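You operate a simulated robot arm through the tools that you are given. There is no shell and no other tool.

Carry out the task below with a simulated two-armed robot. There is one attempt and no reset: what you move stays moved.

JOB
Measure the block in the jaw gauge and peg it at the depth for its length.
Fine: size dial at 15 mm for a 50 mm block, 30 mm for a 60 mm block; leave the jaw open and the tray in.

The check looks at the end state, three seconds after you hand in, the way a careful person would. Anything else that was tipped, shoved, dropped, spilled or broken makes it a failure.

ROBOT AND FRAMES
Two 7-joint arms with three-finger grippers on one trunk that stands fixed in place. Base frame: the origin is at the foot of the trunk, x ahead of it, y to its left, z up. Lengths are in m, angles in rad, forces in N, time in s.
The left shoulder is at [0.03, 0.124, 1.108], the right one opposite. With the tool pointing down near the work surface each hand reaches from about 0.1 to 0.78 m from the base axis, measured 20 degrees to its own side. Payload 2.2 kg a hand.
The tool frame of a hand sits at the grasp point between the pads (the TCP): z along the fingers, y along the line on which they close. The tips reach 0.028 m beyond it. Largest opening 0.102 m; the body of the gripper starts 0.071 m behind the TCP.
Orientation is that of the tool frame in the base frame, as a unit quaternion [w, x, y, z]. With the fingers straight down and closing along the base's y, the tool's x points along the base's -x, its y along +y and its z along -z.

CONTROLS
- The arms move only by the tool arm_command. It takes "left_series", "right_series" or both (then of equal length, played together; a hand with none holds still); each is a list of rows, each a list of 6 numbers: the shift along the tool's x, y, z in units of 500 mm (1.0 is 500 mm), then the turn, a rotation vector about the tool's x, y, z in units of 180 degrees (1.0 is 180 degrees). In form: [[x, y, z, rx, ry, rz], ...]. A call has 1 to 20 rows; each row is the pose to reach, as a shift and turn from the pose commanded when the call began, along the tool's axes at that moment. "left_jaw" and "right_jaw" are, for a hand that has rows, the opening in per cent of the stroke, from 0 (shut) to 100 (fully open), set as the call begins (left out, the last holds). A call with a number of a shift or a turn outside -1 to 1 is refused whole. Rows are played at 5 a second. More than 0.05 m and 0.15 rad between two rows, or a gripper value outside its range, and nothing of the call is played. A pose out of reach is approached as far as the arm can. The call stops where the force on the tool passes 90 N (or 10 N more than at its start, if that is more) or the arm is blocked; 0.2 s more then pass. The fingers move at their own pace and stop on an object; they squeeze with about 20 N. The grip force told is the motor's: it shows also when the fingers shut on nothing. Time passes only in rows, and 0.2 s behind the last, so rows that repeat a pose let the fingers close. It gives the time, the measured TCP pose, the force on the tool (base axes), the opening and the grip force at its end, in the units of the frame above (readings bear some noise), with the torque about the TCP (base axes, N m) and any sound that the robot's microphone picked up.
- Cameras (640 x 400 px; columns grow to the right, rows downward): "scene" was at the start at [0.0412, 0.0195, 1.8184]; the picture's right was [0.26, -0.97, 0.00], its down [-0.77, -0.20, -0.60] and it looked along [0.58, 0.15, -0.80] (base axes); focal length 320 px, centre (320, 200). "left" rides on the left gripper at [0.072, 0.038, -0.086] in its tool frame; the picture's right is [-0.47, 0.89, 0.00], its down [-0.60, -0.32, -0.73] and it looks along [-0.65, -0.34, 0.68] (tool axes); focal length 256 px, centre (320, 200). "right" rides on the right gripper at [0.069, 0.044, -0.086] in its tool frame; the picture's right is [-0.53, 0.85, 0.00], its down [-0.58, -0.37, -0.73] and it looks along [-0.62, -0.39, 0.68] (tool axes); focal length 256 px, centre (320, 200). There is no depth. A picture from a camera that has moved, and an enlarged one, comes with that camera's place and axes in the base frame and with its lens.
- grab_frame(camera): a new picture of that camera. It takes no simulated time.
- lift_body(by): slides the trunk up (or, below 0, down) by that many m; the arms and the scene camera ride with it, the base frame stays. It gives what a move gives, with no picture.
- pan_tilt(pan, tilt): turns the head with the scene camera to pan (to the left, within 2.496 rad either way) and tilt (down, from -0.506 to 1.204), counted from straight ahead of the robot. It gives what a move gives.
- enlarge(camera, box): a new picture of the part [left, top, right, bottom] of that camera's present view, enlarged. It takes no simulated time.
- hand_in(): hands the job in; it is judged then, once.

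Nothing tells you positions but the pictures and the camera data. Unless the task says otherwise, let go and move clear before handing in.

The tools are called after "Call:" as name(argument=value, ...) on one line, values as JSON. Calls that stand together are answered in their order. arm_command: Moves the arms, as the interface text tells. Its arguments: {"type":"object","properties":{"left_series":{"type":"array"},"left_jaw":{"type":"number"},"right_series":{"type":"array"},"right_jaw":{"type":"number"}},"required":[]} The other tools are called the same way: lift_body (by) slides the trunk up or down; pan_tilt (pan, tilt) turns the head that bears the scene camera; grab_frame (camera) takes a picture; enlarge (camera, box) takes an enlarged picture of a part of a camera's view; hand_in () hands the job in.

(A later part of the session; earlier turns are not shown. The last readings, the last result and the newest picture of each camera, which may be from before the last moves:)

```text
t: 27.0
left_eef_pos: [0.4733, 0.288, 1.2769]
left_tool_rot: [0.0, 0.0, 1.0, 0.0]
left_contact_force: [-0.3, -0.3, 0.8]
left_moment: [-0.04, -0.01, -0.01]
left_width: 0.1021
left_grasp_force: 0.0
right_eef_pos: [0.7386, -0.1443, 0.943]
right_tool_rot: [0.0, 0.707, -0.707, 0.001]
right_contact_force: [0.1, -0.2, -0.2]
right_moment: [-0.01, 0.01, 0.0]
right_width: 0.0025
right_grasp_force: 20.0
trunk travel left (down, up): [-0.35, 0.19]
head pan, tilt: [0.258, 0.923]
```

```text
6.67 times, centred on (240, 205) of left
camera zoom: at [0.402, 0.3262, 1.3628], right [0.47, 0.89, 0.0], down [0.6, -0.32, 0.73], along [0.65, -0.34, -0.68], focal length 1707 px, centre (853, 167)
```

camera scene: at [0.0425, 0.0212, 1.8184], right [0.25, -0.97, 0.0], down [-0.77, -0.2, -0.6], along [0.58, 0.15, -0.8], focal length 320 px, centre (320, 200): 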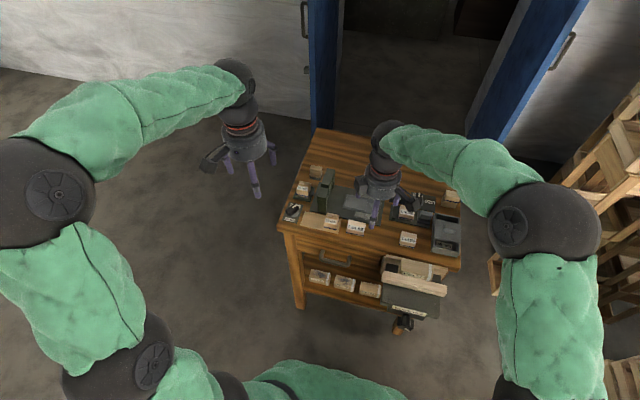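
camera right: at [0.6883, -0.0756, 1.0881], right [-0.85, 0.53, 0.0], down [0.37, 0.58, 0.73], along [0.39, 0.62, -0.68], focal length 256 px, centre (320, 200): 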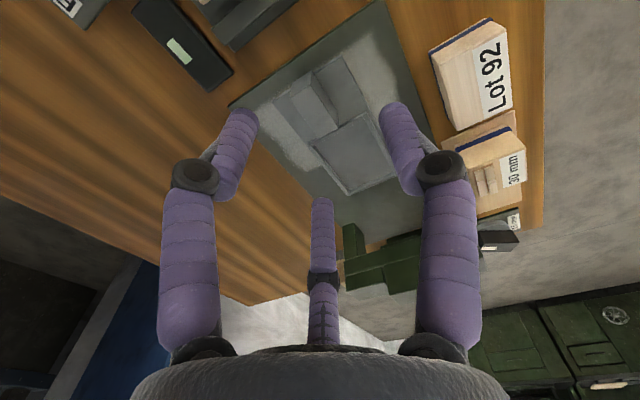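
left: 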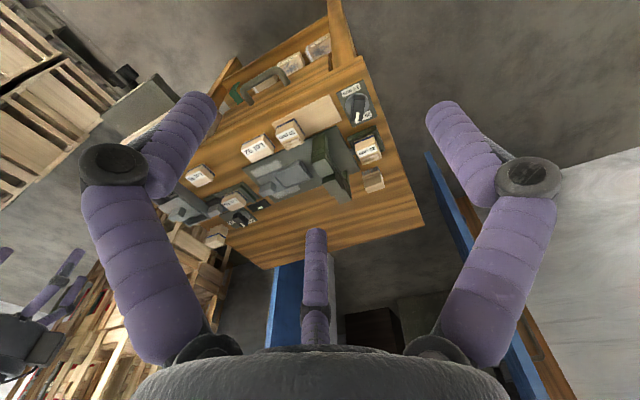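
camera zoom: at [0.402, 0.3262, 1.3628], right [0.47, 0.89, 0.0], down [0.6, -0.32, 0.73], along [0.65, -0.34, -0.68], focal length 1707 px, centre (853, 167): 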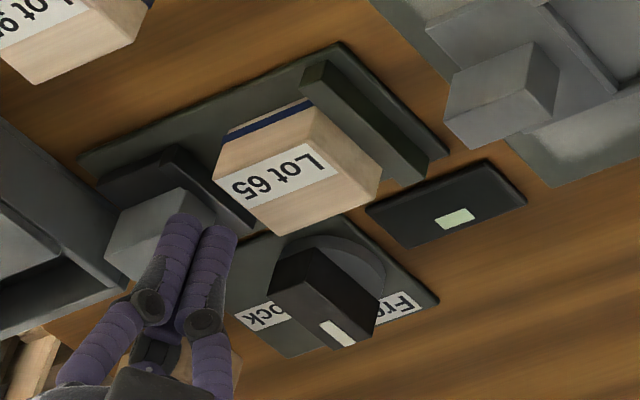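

Jaw is open again. I give it a few more mm, then rise and turn the hand 180° so the single finger will sit at the block's −y end for the grasp.

Call:
arm_command(right_series=[[0.005, 0, 0, 0, 0, 0], [0.01, 0, 0, 0, 0, 0], [-0.01, 0, 0, 0, 0, 0], [-0.02, 0, -0.06, 0, 0, 0], [-0.04, 0.01, -0.13, 0, 0, -0.04], [-0.06, 0.01, -0.16, 0, 0, -0.08], [-0.08, 0.01, -0.16, 0, 0, -0.12], [-0.087, 0.005, -0.16, 0, 0, -0.16], [-0.087, 0.005, -0.16, 0, 0, -0.2], [-0.087, 0.005, -0.16, 0, 0, -0.24], [-0.087, 0.005, -0.16, 0, 0, -0.28], [-0.087, 0.005, -0.16, 0, 0, -0.32], [-0.087, 0.005, -0.16, 0, 0, -0.36], [-0.087, 0.005, -0.16, 0, 0, -0.4], [-0.087, 0.005, -0.16, 0, 0, -0.44], [-0.087, 0.005, -0.16, 0, 0, -0.48], [-0.087, 0.005, -0.16, 0, 0, -0.5]], right_jaw=0)

Call:
enlarge(camera="scene", box=[364, 165, 456, 229])

Call:
enlarge(camera="left", box=[195, 175, 285, 235])

Call:
grab_frame(camera="right")

```text
t: 30.6
left_eef_pos: [0.4724, 0.2891, 1.2763]
left_tool_rot: [-0.001, 0.0, 1.0, 0.0]
left_contact_force: [-0.4, 0.1, -0.4]
left_moment: [0.05, -0.02, -0.03]
left_width: 0.1021
left_grasp_force: 0.0
right_eef_pos: [0.7357, -0.101, 1.0228]
right_tool_rot: [0.0, 1.0, 0.001, 0.0]
right_contact_force: [-0.7, -0.4, -0.2]
right_moment: [0.01, 0.03, -0.02]
right_width: 0.0019
right_grasp_force: 19.9
trunk travel left (down, up): [-0.35, 0.19]
head pan, tilt: [0.258, 0.923]
```

```text
6.25 times, centred on (410, 197) of scene
camera zoom: at [0.0413, 0.0195, 1.8184], right [0.26, -0.97, 0.0], down [-0.77, -0.2, -0.6], along [0.58, 0.15, -0.8], focal length 1999 px, centre (-242, 219)
```

zoom: 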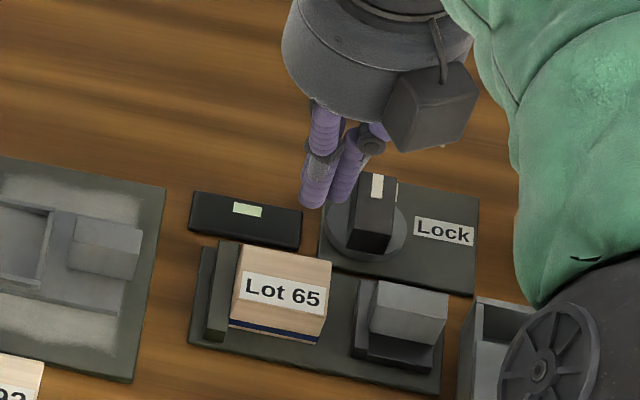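

```text
6.67 times, centred on (240, 205) of left
camera zoom: at [0.4019, 0.3262, 1.3629], right [0.47, 0.89, 0.0], down [0.6, -0.32, 0.73], along [0.65, -0.34, -0.68], focal length 1707 px, centre (853, 167)
```

zoom: 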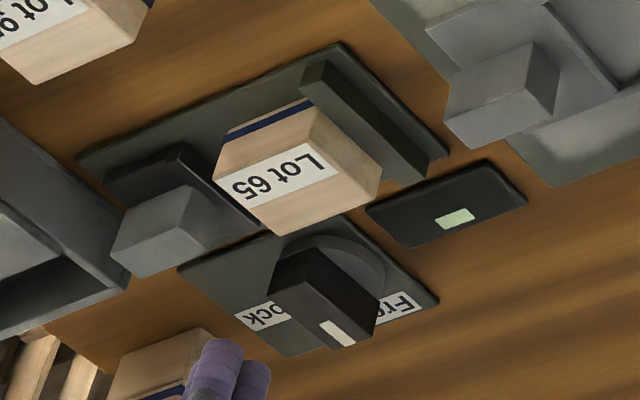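

```text
taken
camera right: at [0.8052, -0.144, 1.1088], right [-0.53, -0.85, 0.0], down [-0.58, 0.36, 0.73], along [-0.62, 0.39, -0.68], focal length 256 px, centre (320, 200)
```

right: 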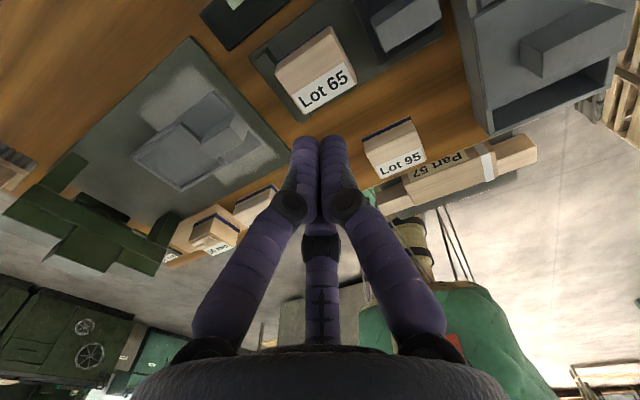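

Hand is at (0.736, −0.101) with the right heading. I open to about 53% and descend to just above the block, then check.

Call:
arm_command(right_series=[[0, 0, 0.04, 0, 0, 0], [0, 0, 0.08, 0, 0, 0], [0, 0, 0.12, 0, 0, 0], [0, 0, 0.13, 0, 0, 0]], right_jaw=54)

Call:
enlarge(camera="right", box=[160, 0, 480, 240])

Call:
enlarge(camera="left", box=[195, 175, 285, 235])

Call:
enlarge(camera="scene", box=[384, 185, 446, 229])

```text
t: 31.6
left_eef_pos: [0.4734, 0.2877, 1.2781]
left_tool_rot: [0.001, 0.0, 1.0, 0.0]
left_contact_force: [0.3, 0.1, 0.1]
left_moment: [0.01, -0.01, -0.02]
left_width: 0.1022
left_grasp_force: 0.0
right_eef_pos: [0.7358, -0.1018, 0.9566]
right_tool_rot: [0.001, 1.0, -0.001, 0.0]
right_contact_force: [-0.3, 0.3, 0.2]
right_moment: [-0.01, -0.01, 0.01]
right_width: 0.0549
right_grasp_force: 0.1
trunk travel left (down, up): [-0.35, 0.19]
head pan, tilt: [0.258, 0.923]
```

```text
1.67 times, centred on (320, 120) of right
camera zoom: at [0.8046, -0.1453, 1.0436], right [-0.53, -0.85, 0.0], down [-0.58, 0.36, 0.73], along [-0.62, 0.39, -0.68], focal length 427 px, centre (320, 333)
```

zoom: 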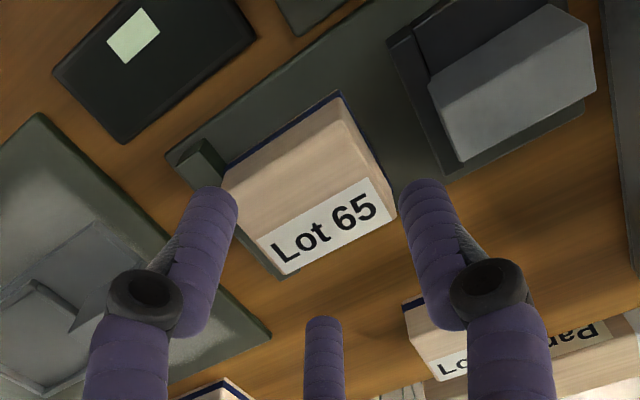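

```text
6.67 times, centred on (240, 205) of left
camera zoom: at [0.4017, 0.3262, 1.3629], right [0.47, 0.89, 0.0], down [0.6, -0.32, 0.73], along [0.65, -0.34, -0.68], focal length 1707 px, centre (853, 167)
```

zoom: 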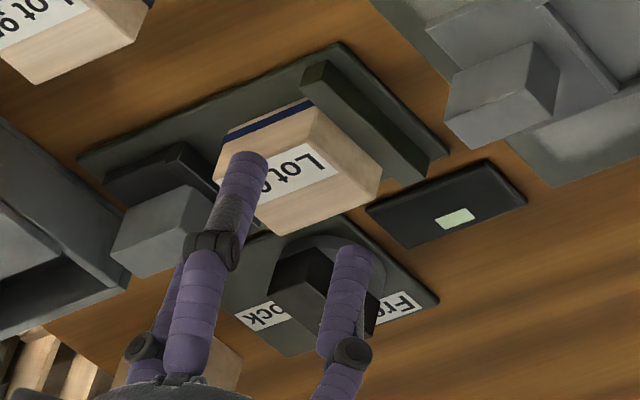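

```text
9.09 times, centred on (415, 207) of scene
camera zoom: at [0.0411, 0.0196, 1.8185], right [0.26, -0.97, 0.0], down [-0.77, -0.2, -0.6], along [0.58, 0.15, -0.8], focal length 2908 px, centre (-544, 136)
```

zoom: 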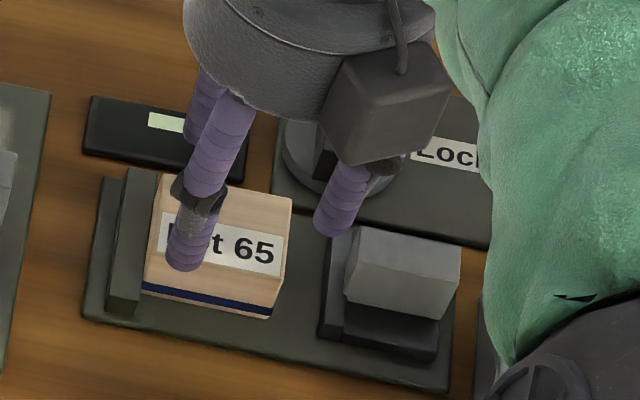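

Call:
arm_command(right_series=[[0, 0, 0.02, 0, 0, 0], [0, 0, 0.04, 0, 0, 0], [0, 0, 0.058, 0, 0, 0], [0, 0, 0.058, 0, 0, 0]], right_jaw=54)

Call:
enlarge(camera="right", box=[160, 0, 480, 240])

Call:
enlarge(camera="scene", box=[384, 185, 446, 229])

```text
t: 32.6
left_eef_pos: [0.4731, 0.2897, 1.278]
left_tool_rot: [0.0, 0.001, 1.0, 0.0]
left_contact_force: [0.1, -0.2, 0.3]
left_moment: [0.0, 0.0, -0.01]
left_width: 0.1021
left_grasp_force: 0.0
right_eef_pos: [0.7357, -0.1008, 0.9306]
right_tool_rot: [-0.001, 1.0, 0.0, 0.001]
right_contact_force: [3.8, -0.2, 10.4]
right_moment: [0.18, -0.22, -0.03]
right_width: 0.063
right_grasp_force: 3.6
trunk travel left (down, up): [-0.35, 0.19]
head pan, tilt: [0.258, 0.923]
```

```text
1.67 times, centred on (320, 120) of right
camera zoom: at [0.8041, -0.1456, 1.0168], right [-0.53, -0.84, 0.0], down [-0.58, 0.36, 0.73], along [-0.62, 0.39, -0.68], focal length 427 px, centre (320, 333)
```

zoom: 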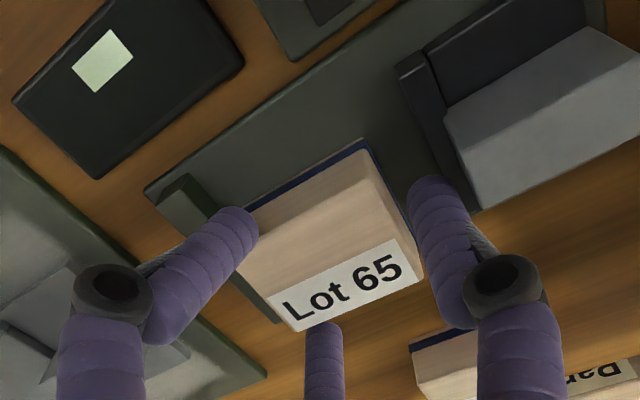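

```text
9.09 times, centred on (415, 207) of scene
camera zoom: at [0.0406, 0.02, 1.8185], right [0.26, -0.97, 0.0], down [-0.77, -0.2, -0.6], along [0.58, 0.15, -0.8], focal length 2908 px, centre (-544, 136)
```

zoom: 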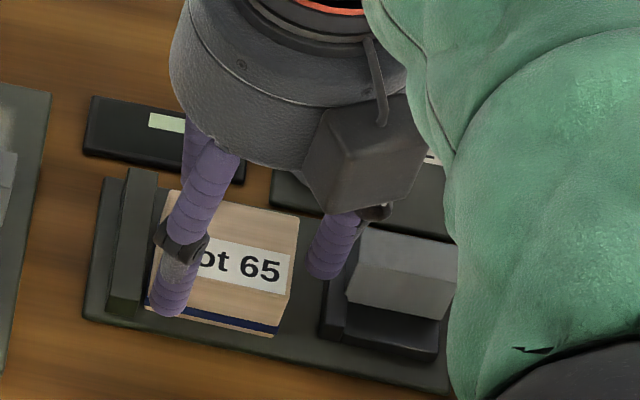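

A side finger touched the display's edge and nudged the block about 8 mm toward me; the display itself hasn't moved. I back up and re-measure.

Call:
arm_command(right_series=[[0, 0, -0.03, 0, 0, 0], [0, 0, -0.06, 0, 0, 0], [0, 0, -0.12, 0, 0, 0], [0.0, -0.08, -0.16, 0, 0, 0], [0.0, -0.16, -0.18, 0, 0, 0], [0.0, -0.24, -0.18, 0, 0, 0]], right_jaw=54)

Call:
enlarge(camera="scene", box=[384, 185, 446, 229])

Call:
enlarge(camera="left", box=[205, 180, 275, 225])

Call:
grab_frame(camera="right")

```text
t: 34.0
left_eef_pos: [0.4727, 0.2883, 1.2779]
left_tool_rot: [0.0, 0.0, 1.0, 0.0]
left_contact_force: [-0.2, 0.4, 0.2]
left_moment: [-0.01, -0.01, -0.01]
left_width: 0.1022
left_grasp_force: 0.0
right_eef_pos: [0.7289, 0.0084, 1.0206]
right_tool_rot: [0.0, 1.0, -0.001, 0.0]
right_contact_force: [-0.1, 0.0, -1.4]
right_moment: [0.0, -0.01, -0.02]
right_width: 0.0551
right_grasp_force: 0.1
right hand out of reach, approached as far as the arm can: row 6
trunk travel left (down, up): [-0.35, 0.19]
head pan, tilt: [0.258, 0.923]
```

```text
9.09 times, centred on (415, 207) of scene
camera zoom: at [0.0407, 0.0198, 1.8185], right [0.25, -0.97, 0.0], down [-0.77, -0.2, -0.6], along [0.58, 0.15, -0.8], focal length 2908 px, centre (-544, 136)
```

zoom: 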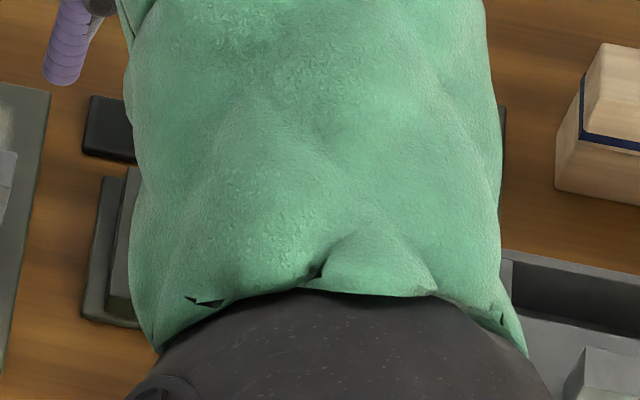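

```text
8.89 times, centred on (240, 202) of left
camera zoom: at [0.4015, 0.3262, 1.363], right [0.47, 0.89, 0.0], down [0.6, -0.32, 0.73], along [0.65, -0.34, -0.68], focal length 2276 px, centre (1031, 178)
```

zoom: 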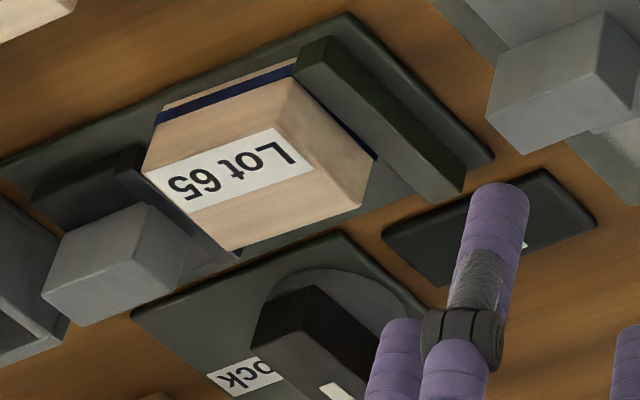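

```text
taken
camera right: at [0.7987, -0.0344, 1.1061], right [-0.54, -0.84, 0.0], down [-0.58, 0.36, 0.73], along [-0.62, 0.39, -0.68], focal length 256 px, centre (320, 200)
```

right: 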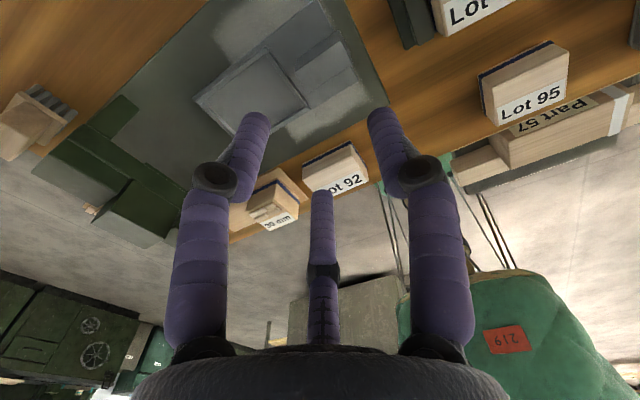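

Call:
arm_command(right_series=[[-0.028, 0.09, -0.01, 0, 0, 0], [-0.056, 0.18, -0.02, 0, 0, 0], [-0.084, 0.27, -0.02, 0, 0, 0], [-0.112, 0.36, -0.02, 0, 0, 0], [-0.14, 0.45, -0.02, 0, 0, 0], [-0.168, 0.536, -0.02, 0, 0, 0]], right_jaw=54)

Call:
enlarge(camera="scene", box=[384, 185, 446, 229])

Call:
enlarge(camera="left", box=[205, 180, 275, 225])

```text
t: 35.4
left_eef_pos: [0.4735, 0.2881, 1.2767]
left_tool_rot: [0.0, 0.0, 1.0, 0.002]
left_contact_force: [-0.5, 0.4, 0.3]
left_moment: [0.02, 0.01, -0.03]
left_width: 0.102
left_grasp_force: 0.1
right_eef_pos: [0.6411, -0.262, 1.0297]
right_tool_rot: [-0.001, 1.0, 0.0, 0.0]
right_contact_force: [-0.5, -0.4, -0.3]
right_moment: [0.01, -0.01, 0.01]
right_width: 0.055
right_grasp_force: 0.1
trunk travel left (down, up): [-0.35, 0.19]
head pan, tilt: [0.258, 0.923]
```

```text
9.09 times, centred on (415, 207) of scene
camera zoom: at [0.0404, 0.0176, 1.8185], right [0.26, -0.97, 0.0], down [-0.77, -0.2, -0.6], along [0.58, 0.15, -0.8], focal length 2908 px, centre (-544, 136)
```

zoom: 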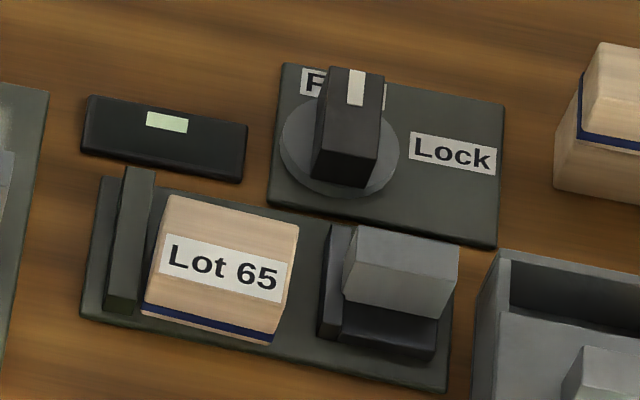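

```text
8.89 times, centred on (240, 202) of left
camera zoom: at [0.4011, 0.3248, 1.3635], right [0.47, 0.89, 0.0], down [0.6, -0.32, 0.73], along [0.65, -0.34, -0.68], focal length 2276 px, centre (1031, 178)
```

zoom: 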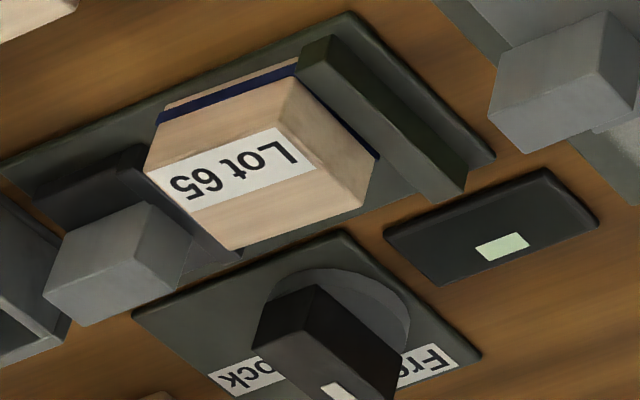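

The block is now about (0.724, −0.1055), nearly square. To get finger room I'll push the slider another ~10 mm open the same way as before.

Call:
arm_command(right_series=[[0.05, -0.064, 0, 0, 0, 0], [0.1, -0.128, 0, 0, 0, 0], [0.15, -0.192, 0, 0, 0, 0], [0.194, -0.258, 0.02, 0, 0, 0], [0.194, -0.258, 0.09, 0, 0, 0], [0.194, -0.258, 0.15, 0, 0, 0], [0.194, -0.258, 0.172, 0, 0, 0], [0.194, -0.246, 0.172, 0, 0, 0], [0.194, -0.236, 0.172, 0, 0, 0], [0.194, -0.226, 0.172, 0, 0, 0], [0.194, -0.216, 0.172, 0, 0, 0], [0.194, -0.206, 0.172, 0, 0, 0], [0.194, -0.206, 0.172, 0, 0, 0]], right_jaw=0)

Call:
enlarge(camera="scene", box=[384, 185, 446, 229])

Call:
enlarge(camera="left", box=[205, 180, 275, 225])

```text
t: 38.2
left_eef_pos: [0.4738, 0.2896, 1.2765]
left_tool_rot: [0.0, 0.0, 1.0, 0.0]
left_contact_force: [0.1, -1.0, 0.0]
left_moment: [0.03, 0.01, 0.0]
left_width: 0.1019
left_grasp_force: 0.1
right_eef_pos: [0.741, -0.1572, 0.9432]
right_tool_rot: [0.0, 1.0, 0.001, 0.0]
right_contact_force: [0.2, 1.1, 2.2]
right_moment: [0.01, -0.01, -0.02]
right_width: 0.0026
right_grasp_force: 19.9
trunk travel left (down, up): [-0.35, 0.19]
head pan, tilt: [0.258, 0.923]
```

```text
9.09 times, centred on (415, 207) of scene
camera zoom: at [0.0412, 0.0197, 1.8185], right [0.26, -0.97, 0.0], down [-0.77, -0.2, -0.6], along [0.58, 0.15, -0.8], focal length 2908 px, centre (-544, 136)
```

zoom: 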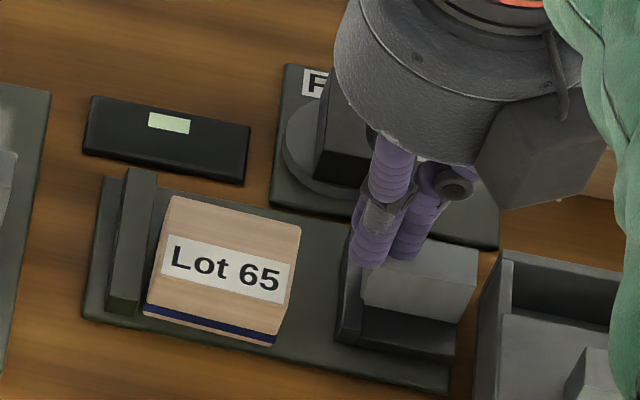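

```text
8.89 times, centred on (240, 202) of left
camera zoom: at [0.4018, 0.3263, 1.3629], right [0.47, 0.89, 0.0], down [0.6, -0.32, 0.73], along [0.65, -0.34, -0.68], focal length 2276 px, centre (1031, 178)
```

zoom: 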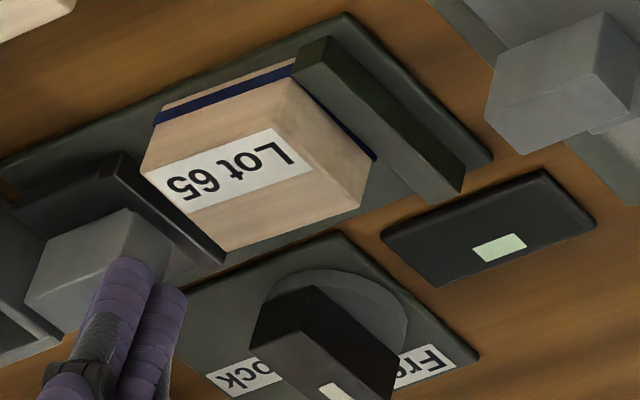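

Enough room now. I raise, centre over the block at (0.724, −0.1035), open to 64%, and lower to just above it.

Call:
arm_command(right_series=[[0, -0.006, -0.03, 0, 0, 0], [0, -0.01, -0.08, 0, 0, 0], [-0.017, -0.055, -0.1, 0, 0, 0], [-0.034, -0.107, -0.1, 0, 0, 0]], right_jaw=0)

Call:
arm_command(right_series=[[0, 0, 0, 0, 0, 0], [0, 0, 0, 0, 0, 0], [0, 0, 0.05, 0, 0, 0], [0, 0, 0.075, 0, 0, 0], [0, 0, 0.075, 0, 0, 0]], right_jaw=64)

Call:
enlarge(camera="right", box=[160, 0, 480, 240])

Call:
enlarge(camera="scene", box=[384, 185, 446, 229])

Call:
enlarge(camera="left", box=[205, 180, 275, 225])

```text
t: 39.2
left_eef_pos: [0.4737, 0.2899, 1.277]
left_tool_rot: [0.001, 0.0, 1.0, 0.0]
left_contact_force: [-0.5, -0.1, 0.0]
left_moment: [-0.03, -0.04, 0.05]
left_width: 0.1021
left_grasp_force: 0.0
right_eef_pos: [0.727, -0.1051, 0.9924]
right_tool_rot: [0.001, 1.0, 0.0, 0.0]
right_contact_force: [-0.2, -0.8, -1.0]
right_moment: [0.01, 0.0, 0.03]
right_width: 0.0024
right_grasp_force: 20.2
trunk travel left (down, up): [-0.35, 0.19]
head pan, tilt: [0.258, 0.923]
```

```text
t: 40.4
left_eef_pos: [0.4741, 0.289, 1.278]
left_tool_rot: [0.0, 0.0, 1.0, 0.0]
left_contact_force: [0.2, 0.2, 0.5]
left_moment: [-0.01, 0.01, 0.01]
left_width: 0.102
left_grasp_force: 0.0
right_eef_pos: [0.7267, -0.104, 0.9556]
right_tool_rot: [0.0, 1.0, 0.0, 0.0]
right_contact_force: [1.1, 0.3, 0.7]
right_moment: [0.01, 0.01, 0.0]
right_width: 0.0651
right_grasp_force: 0.0
trunk travel left (down, up): [-0.35, 0.19]
head pan, tilt: [0.258, 0.923]
```

```text
1.67 times, centred on (320, 120) of right
camera zoom: at [0.7959, -0.1479, 1.0411], right [-0.53, -0.85, 0.0], down [-0.58, 0.36, 0.73], along [-0.62, 0.39, -0.68], focal length 427 px, centre (320, 333)
```

zoom: 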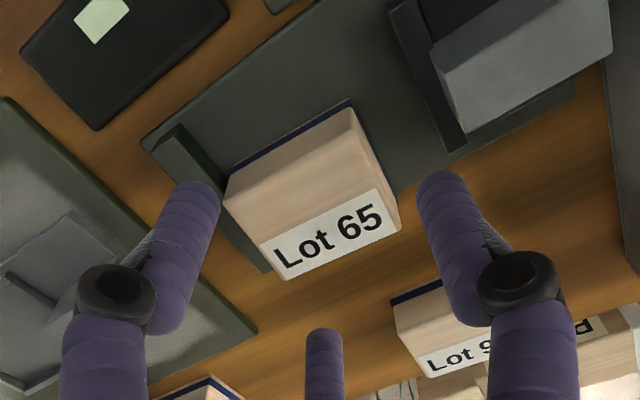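

```text
9.09 times, centred on (415, 207) of scene
camera zoom: at [0.0414, 0.0195, 1.8185], right [0.26, -0.97, 0.0], down [-0.77, -0.2, -0.6], along [0.58, 0.15, -0.8], focal length 2908 px, centre (-544, 136)
```

zoom: 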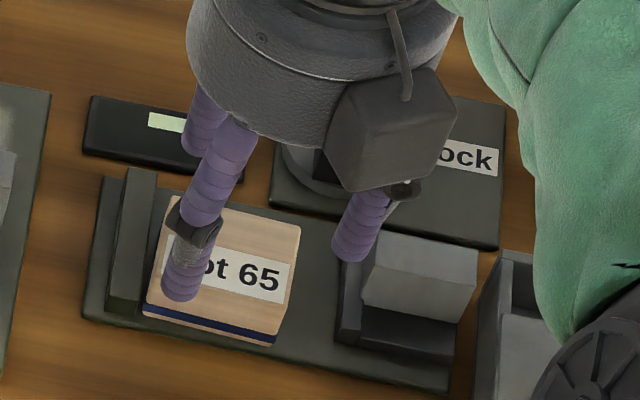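

```text
8.89 times, centred on (240, 202) of left
camera zoom: at [0.4019, 0.3262, 1.3629], right [0.47, 0.89, 0.0], down [0.6, -0.32, 0.73], along [0.65, -0.34, -0.68], focal length 2276 px, centre (1031, 178)
```

zoom: 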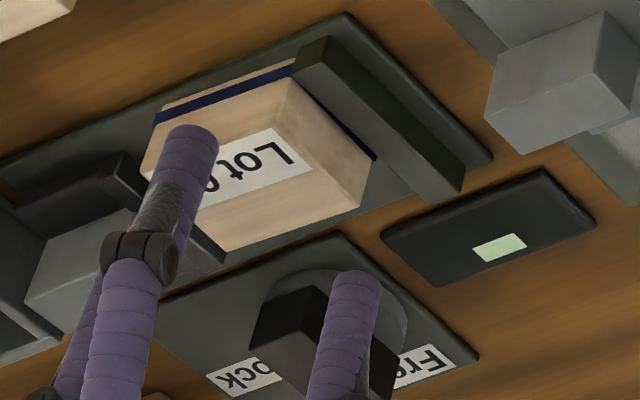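

Fingers are symmetric around the block with several mm clearance. Descend in two stages.

Call:
arm_command(right_series=[[0, 0, 0.02, 0, 0, 0], [0, 0, 0.036, 0, 0, 0], [0, 0, 0.036, 0, 0, 0]], right_jaw=64)

Call:
enlarge(camera="right", box=[160, 0, 480, 240])

Call:
enlarge(camera="scene", box=[384, 185, 446, 229])

```text
t: 41.2
left_eef_pos: [0.4739, 0.2891, 1.2774]
left_tool_rot: [0.0, 0.0, 1.0, 0.0]
left_contact_force: [-0.5, 0.0, -0.4]
left_moment: [-0.01, -0.03, 0.03]
left_width: 0.1018
left_grasp_force: 0.1
right_eef_pos: [0.7243, -0.1039, 0.9377]
right_tool_rot: [0.0, 1.0, -0.001, 0.0]
right_contact_force: [0.1, 0.0, 0.2]
right_moment: [0.01, 0.01, 0.0]
right_width: 0.0655
right_grasp_force: 0.0
trunk travel left (down, up): [-0.35, 0.19]
head pan, tilt: [0.258, 0.923]
```

```text
1.67 times, centred on (320, 120) of right
camera zoom: at [0.7937, -0.1476, 1.0235], right [-0.53, -0.85, 0.0], down [-0.58, 0.36, 0.73], along [-0.62, 0.39, -0.68], focal length 427 px, centre (320, 333)
```

zoom: 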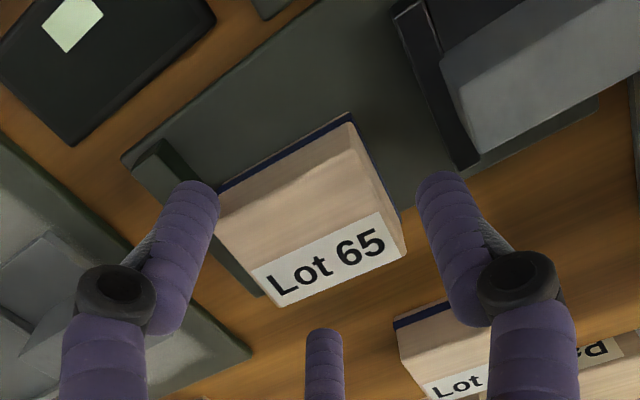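

```text
9.09 times, centred on (415, 207) of scene
camera zoom: at [0.0412, 0.0195, 1.8185], right [0.26, -0.97, 0.0], down [-0.77, -0.2, -0.6], along [0.58, 0.15, -0.8], focal length 2908 px, centre (-544, 136)
```

zoom: 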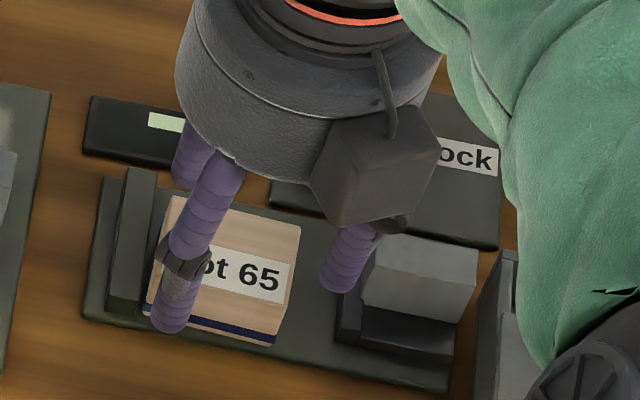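

Call:
arm_command(right_series=[[0, 0, 0.01, 0, 0, 0], [0, 0, 0.022, 0, 0, 0], [0, 0, 0.022, 0, 0, 0]], right_jaw=64)

Call:
enlarge(camera="right", box=[160, 0, 480, 240])

Call:
enlarge(camera="scene", box=[384, 185, 446, 229])

```text
t: 42.0
left_eef_pos: [0.4719, 0.2885, 1.2769]
left_tool_rot: [0.0, 0.0, 1.0, 0.0]
left_contact_force: [-0.2, -0.5, 0.3]
left_moment: [0.01, -0.01, -0.01]
left_width: 0.102
left_grasp_force: 0.1
right_eef_pos: [0.7238, -0.1036, 0.9267]
right_tool_rot: [0.0, 1.0, -0.001, 0.0]
right_contact_force: [0.0, -0.9, -0.5]
right_moment: [-0.01, 0.04, -0.02]
right_width: 0.0653
right_grasp_force: 0.0
trunk travel left (down, up): [-0.35, 0.19]
head pan, tilt: [0.258, 0.923]
```

```text
1.67 times, centred on (320, 120) of right
camera zoom: at [0.7938, -0.1474, 1.0128], right [-0.53, -0.85, 0.0], down [-0.58, 0.36, 0.73], along [-0.62, 0.39, -0.68], focal length 427 px, centre (320, 333)
```

zoom: 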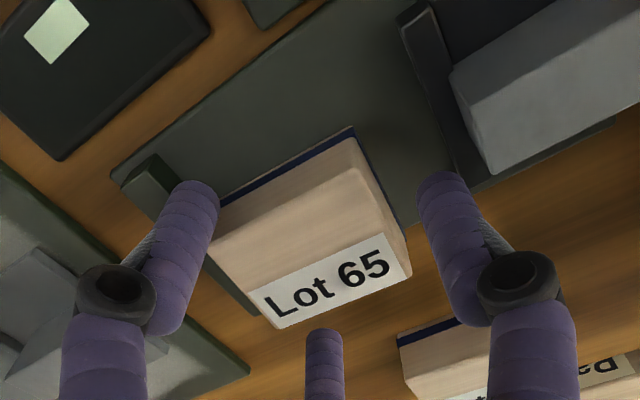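

```text
9.09 times, centred on (415, 207) of scene
camera zoom: at [0.0412, 0.0195, 1.8185], right [0.26, -0.97, 0.0], down [-0.77, -0.2, -0.6], along [0.58, 0.15, -0.8], focal length 2908 px, centre (-544, 136)
```

zoom: 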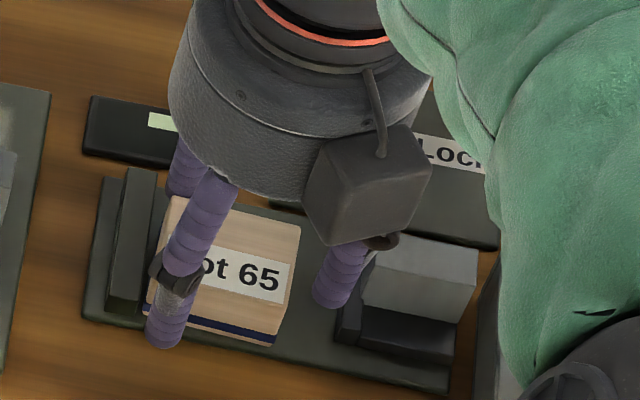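

In place without contact. Now close the fingers on the block.

Call:
arm_command(right_series=[[0, 0, 0, 0, 0, 0], [0, 0, 0, 0, 0, 0], [0, 0, 0, 0, 0, 0], [0, 0, 0, 0, 0, 0]], right_jaw=40)

Call:
enlarge(camera="right", box=[160, 0, 480, 240])

Call:
enlarge(camera="scene", box=[384, 185, 446, 229])

```text
t: 43.0
left_eef_pos: [0.4738, 0.2894, 1.2781]
left_tool_rot: [0.0, 0.0, 1.0, 0.0]
left_contact_force: [-0.6, 0.2, -1.0]
left_moment: [-0.02, 0.02, -0.03]
left_width: 0.102
left_grasp_force: 0.0
right_eef_pos: [0.724, -0.1039, 0.927]
right_tool_rot: [0.0, 1.0, 0.0, 0.001]
right_contact_force: [-0.5, -0.3, 0.7]
right_moment: [0.04, 0.02, 0.04]
right_width: 0.0467
right_grasp_force: 20.5
trunk travel left (down, up): [-0.35, 0.19]
head pan, tilt: [0.258, 0.923]
```

```text
1.67 times, centred on (320, 120) of right
camera zoom: at [0.7938, -0.1474, 1.0129], right [-0.53, -0.85, 0.0], down [-0.58, 0.36, 0.73], along [-0.62, 0.39, -0.68], focal length 427 px, centre (320, 333)
```

zoom: 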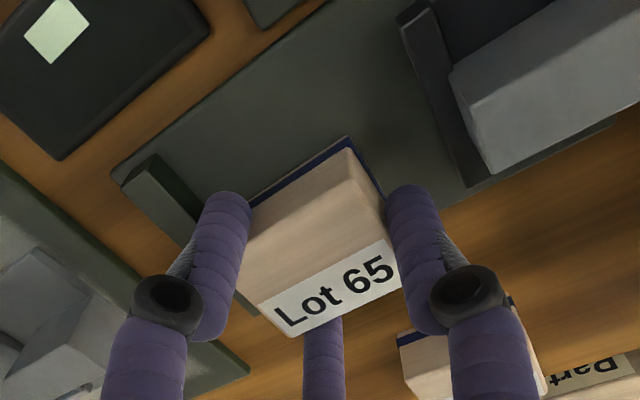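

```text
9.09 times, centred on (415, 207) of scene
camera zoom: at [0.0411, 0.0195, 1.8185], right [0.26, -0.97, 0.0], down [-0.77, -0.2, -0.6], along [0.58, 0.15, -0.8], focal length 2908 px, centre (-544, 136)
```

zoom: 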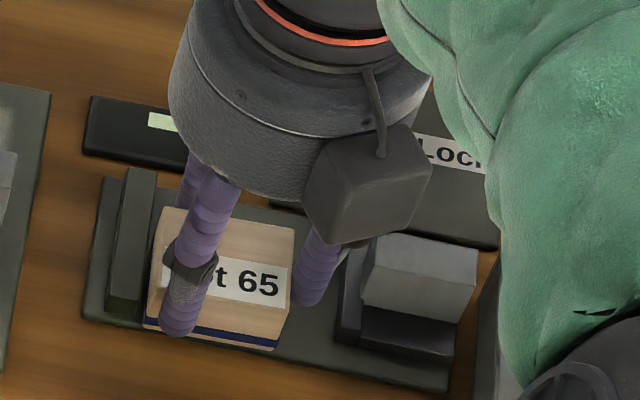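

Gripped (20 N at 46.7 mm). I lift a few cm and check the hold.

Call:
arm_command(right_series=[[0, 0, 0, 0, 0, 0], [0, 0, -0.02, 0, 0, 0], [0, 0, -0.05, 0, 0, 0], [0, 0, -0.09, 0, 0, 0], [0, 0, -0.09, 0, 0, 0]], right_jaw=30)

Call:
enlarge(camera="right", box=[160, 0, 480, 240])

Call:
enlarge(camera="scene", box=[384, 185, 446, 229])

Call:
enlarge(camera="left", box=[205, 180, 275, 225])

```text
t: 44.2
left_eef_pos: [0.4754, 0.29, 1.2766]
left_tool_rot: [0.0, 0.0, 1.0, 0.0]
left_contact_force: [0.3, -0.3, 0.0]
left_moment: [0.03, 0.0, 0.0]
left_width: 0.1019
left_grasp_force: 0.0
right_eef_pos: [0.7245, -0.104, 0.9717]
right_tool_rot: [-0.001, 1.0, 0.0, -0.001]
right_contact_force: [-0.3, 0.3, -0.9]
right_moment: [-0.01, -0.02, -0.03]
right_width: 0.0462
right_grasp_force: 20.4
trunk travel left (down, up): [-0.35, 0.19]
head pan, tilt: [0.258, 0.923]
```

```text
1.67 times, centred on (320, 120) of right
camera zoom: at [0.794, -0.147, 1.057], right [-0.53, -0.85, 0.0], down [-0.58, 0.36, 0.73], along [-0.62, 0.39, -0.68], focal length 427 px, centre (320, 333)
```

zoom: 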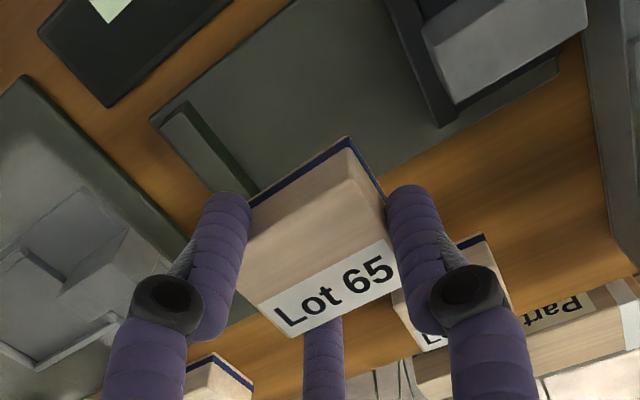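

```text
9.09 times, centred on (415, 207) of scene
camera zoom: at [0.0418, 0.0195, 1.8184], right [0.26, -0.97, 0.0], down [-0.77, -0.2, -0.6], along [0.58, 0.15, -0.8], focal length 2908 px, centre (-544, 136)
```

zoom: 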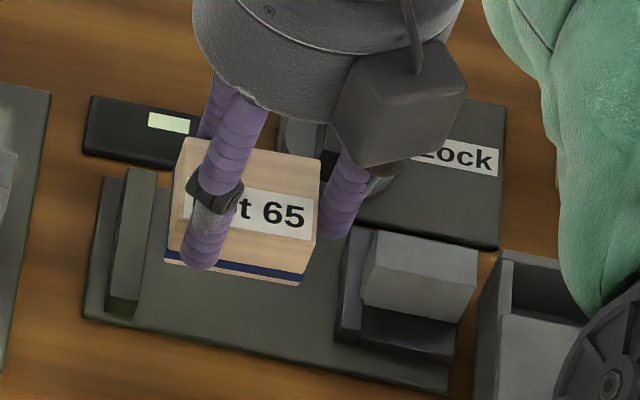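

```text
8.89 times, centred on (240, 202) of left
camera zoom: at [0.4022, 0.3261, 1.3627], right [0.47, 0.89, 0.0], down [0.6, -0.32, 0.73], along [0.65, -0.34, -0.68], focal length 2276 px, centre (1031, 178)
```

zoom: 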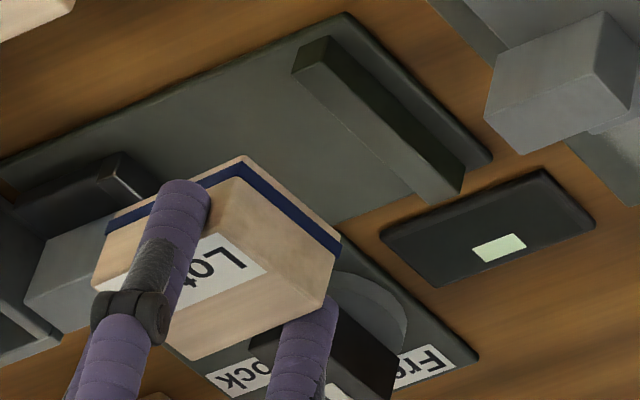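

The block is held firmly. The tray is just beyond this hand's vertical reach, so I'll set the block on a free table spot near (0.625, −0.04) for the left hand to take.

Call:
arm_command(right_series=[[-0.04, -0.04, -0.02, 0, 0, 0], [-0.08, -0.08, -0.02, 0, 0, 0], [-0.14, -0.11, -0.02, 0, 0, 0], [-0.199, -0.128, -0.02, 0, 0, 0], [-0.199, -0.128, 0.04, 0, 0, 0], [-0.199, -0.128, 0.09, 0, 0, 0], [-0.199, -0.128, 0.09, 0, 0, 0]], right_jaw=30)

Call:
enlarge(camera="scene", box=[330, 185, 430, 255])

Call:
enlarge(camera="left", box=[200, 110, 320, 200])

Call:
grab_frame(camera="right")

```text
t: 45.8
left_eef_pos: [0.4734, 0.2888, 1.2776]
left_tool_rot: [0.001, 0.0, 1.0, -0.001]
left_contact_force: [0.0, -0.6, 0.7]
left_moment: [0.04, 0.01, 0.02]
left_width: 0.102
left_grasp_force: 0.0
right_eef_pos: [0.6247, -0.0377, 0.9283]
right_tool_rot: [0.0, 1.0, -0.001, -0.001]
right_contact_force: [-0.2, -0.1, 0.3]
right_moment: [-0.02, 0.0, -0.03]
right_width: 0.0467
right_grasp_force: 20.2
trunk travel left (down, up): [-0.35, 0.19]
head pan, tilt: [0.258, 0.923]
```

```text
5.71 times, centred on (380, 220) of scene
camera zoom: at [0.0414, 0.0195, 1.8185], right [0.26, -0.97, 0.0], down [-0.77, -0.2, -0.6], along [0.58, 0.15, -0.8], focal length 1828 px, centre (-23, 86)
```

zoom: 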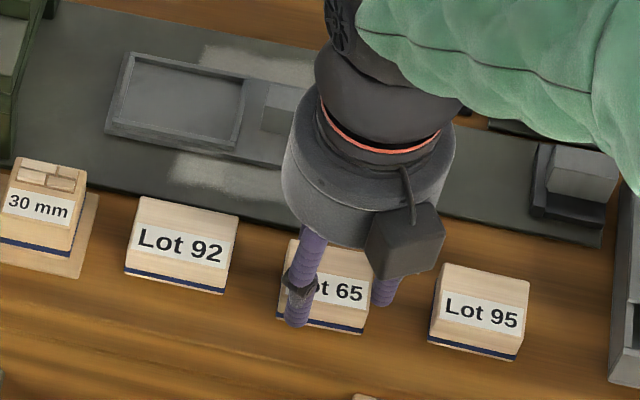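

```text
4.44 times, centred on (260, 155) of left
camera zoom: at [0.4019, 0.3262, 1.3629], right [0.47, 0.89, 0.0], down [0.6, -0.32, 0.73], along [0.65, -0.34, -0.68], focal length 1138 px, centre (587, 400)
```

zoom: 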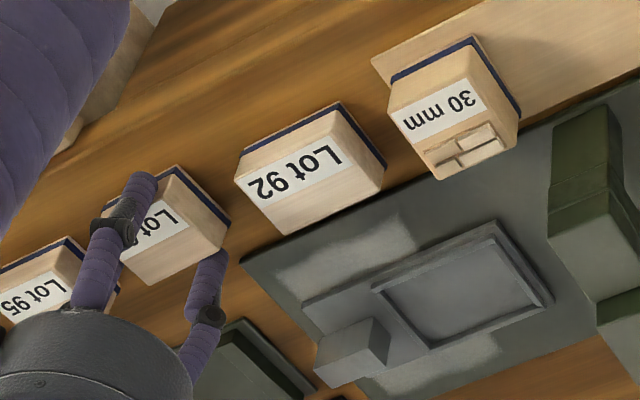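

```text
taken
camera right: at [0.6942, -0.0818, 1.0138], right [-0.53, -0.85, 0.0], down [-0.58, 0.36, 0.73], along [-0.62, 0.39, -0.68], focal length 256 px, centre (320, 200)
```

right: 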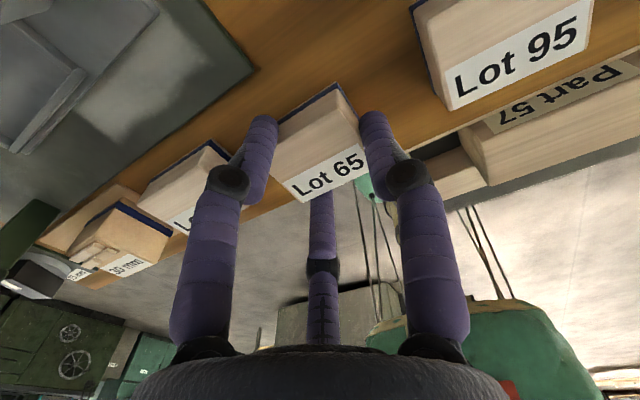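

The spot is free with ample spacing. I lower until the block touches the table.

Call:
arm_command(right_series=[[0, 0, 0.004, 0, 0, 0], [0, 0, 0.008, 0, 0, 0], [0, 0, 0.01, 0, 0, 0]], right_jaw=30)

```text
t: 46.6
left_eef_pos: [0.473, 0.2894, 1.2777]
left_tool_rot: [0.0, 0.0, 1.0, 0.0]
left_contact_force: [0.7, -0.8, -1.2]
left_moment: [0.03, 0.0, -0.06]
left_width: 0.1017
left_grasp_force: 0.0
right_eef_pos: [0.6246, -0.039, 0.9228]
right_tool_rot: [0.0, 1.0, -0.001, 0.0]
right_contact_force: [-0.8, 1.0, 3.4]
right_moment: [0.11, 0.05, 0.04]
right_width: 0.0465
right_grasp_force: 20.0
trunk travel left (down, up): [-0.35, 0.19]
head pan, tilt: [0.258, 0.923]
```

Touchdown (3.4 N). Open, rise, and withdraw the right hand to its side.

Call:
arm_command(right_series=[[0, 0, 0, 0, 0, 0], [0, 0, 0, 0, 0, 0], [0, 0, 0, 0, 0, 0], [0, 0, -0.04, 0, 0, 0], [0, 0, -0.12, 0, 0, 0], [0, 0, -0.2, 0, 0, 0], [-0.04, 0.08, -0.24, 0, 0, 0], [-0.08, 0.16, -0.28, 0, 0, 0], [-0.12, 0.24, -0.32, 0, 0, 0], [-0.16, 0.32, -0.36, 0, 0, 0], [-0.2, 0.4, -0.4, 0, 0, 0], [-0.24, 0.48, -0.4, 0, 0, 0], [-0.28, 0.56, -0.4, 0, 0, 0]], right_jaw=64)

Call:
enlarge(camera="scene", box=[340, 195, 420, 250])

Call:
enlarge(camera="left", box=[210, 120, 300, 185])

Call:
grab_frame(camera="scene")

```text
t: 49.4
left_eef_pos: [0.4782, 0.2866, 1.2748]
left_tool_rot: [-0.002, 0.001, 1.0, 0.001]
left_contact_force: [2.6, -0.1, -1.2]
left_moment: [0.05, 0.16, -0.02]
left_width: 0.1018
left_grasp_force: 0.0
right_eef_pos: [0.4837, -0.3156, 1.1137]
right_tool_rot: [0.0, 1.0, 0.0, -0.001]
right_contact_force: [7.5, -5.7, 12.9]
right_moment: [0.56, 0.65, 0.0]
right_width: 0.0655
right_grasp_force: 0.1
right hand out of reach, approached as far as the arm can: row 13
trunk travel left (down, up): [-0.35, 0.19]
head pan, tilt: [0.258, 0.923]
```

```text
7.27 times, centred on (380, 222) of scene
camera zoom: at [0.0463, 0.019, 1.8183], right [0.25, -0.97, 0.0], down [-0.77, -0.2, -0.6], along [0.58, 0.15, -0.8], focal length 2326 px, centre (-116, 36)
```

zoom: 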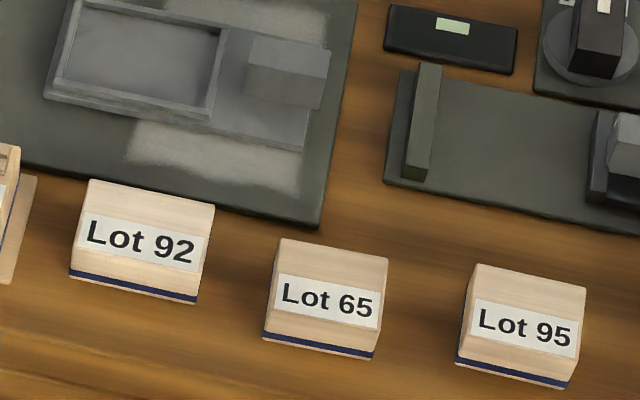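

```text
6.15 times, centred on (255, 152) of left
camera zoom: at [0.4058, 0.3254, 1.3612], right [0.47, 0.88, 0.0], down [0.61, -0.32, 0.73], along [0.64, -0.34, -0.69], focal length 1575 px, centre (720, 492)
```

zoom: 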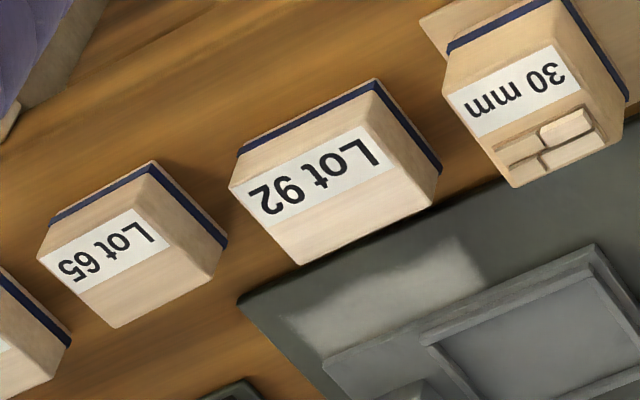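

```text
taken
camera scene: at [0.0463, 0.019, 1.8183], right [0.25, -0.97, 0.0], down [-0.77, -0.2, -0.6], along [0.58, 0.15, -0.8], focal length 320 px, centre (320, 200)
```

scene: 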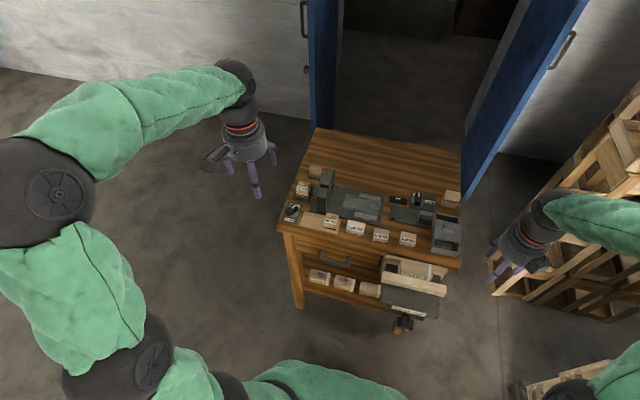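

The block stands upright on the table. The right hand shows some force in its parked pose; let me see why.

Call:
grab_frame(camera="right")

Call:
arm_command(right_series=[[0.04, -0.06, 0, 0, 0, 0], [0.08, -0.12, 0, 0, 0, 0], [0.08, -0.12, 0, 0, 0, 0]])

Call:
enlarge(camera="scene", box=[400, 150, 640, 400])

```text
taken
camera right: at [0.5523, -0.358, 1.1992], right [-0.53, -0.85, 0.0], down [-0.57, 0.36, 0.73], along [-0.62, 0.39, -0.68], focal length 256 px, centre (320, 200)
```

right: 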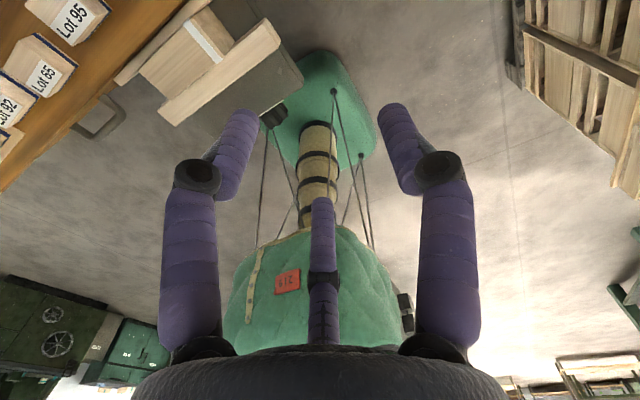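

```text
t: 50.2
left_eef_pos: [0.4735, 0.2892, 1.277]
left_tool_rot: [0.0, 0.0, 1.0, 0.0]
left_contact_force: [-0.3, -0.2, -0.4]
left_moment: [-0.01, -0.01, -0.01]
left_width: 0.1021
left_grasp_force: 0.0
right_eef_pos: [0.5192, -0.2525, 1.1155]
right_tool_rot: [-0.002, 1.0, 0.0, -0.001]
right_contact_force: [0.1, -0.9, 0.2]
right_moment: [-0.01, -0.04, -0.01]
right_width: 0.0653
right_grasp_force: 0.0
trunk travel left (down, up): [-0.35, 0.19]
head pan, tilt: [0.258, 0.923]
```

```text
1.60 times, centred on (520, 275) of scene
camera zoom: at [0.0401, 0.0188, 1.8185], right [0.25, -0.97, 0.0], down [-0.77, -0.2, -0.6], along [0.58, 0.15, -0.8], focal length 512 px, centre (0, 80)
```

zoom: 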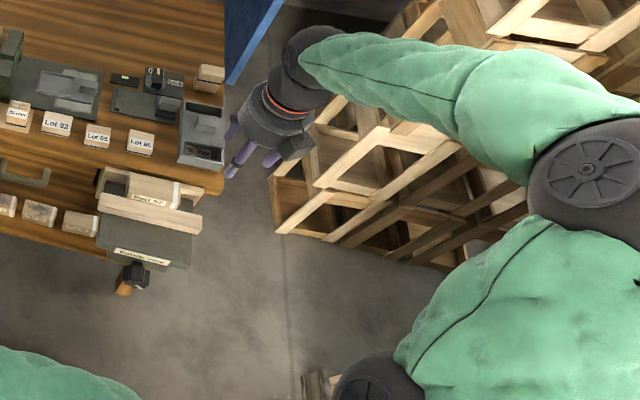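

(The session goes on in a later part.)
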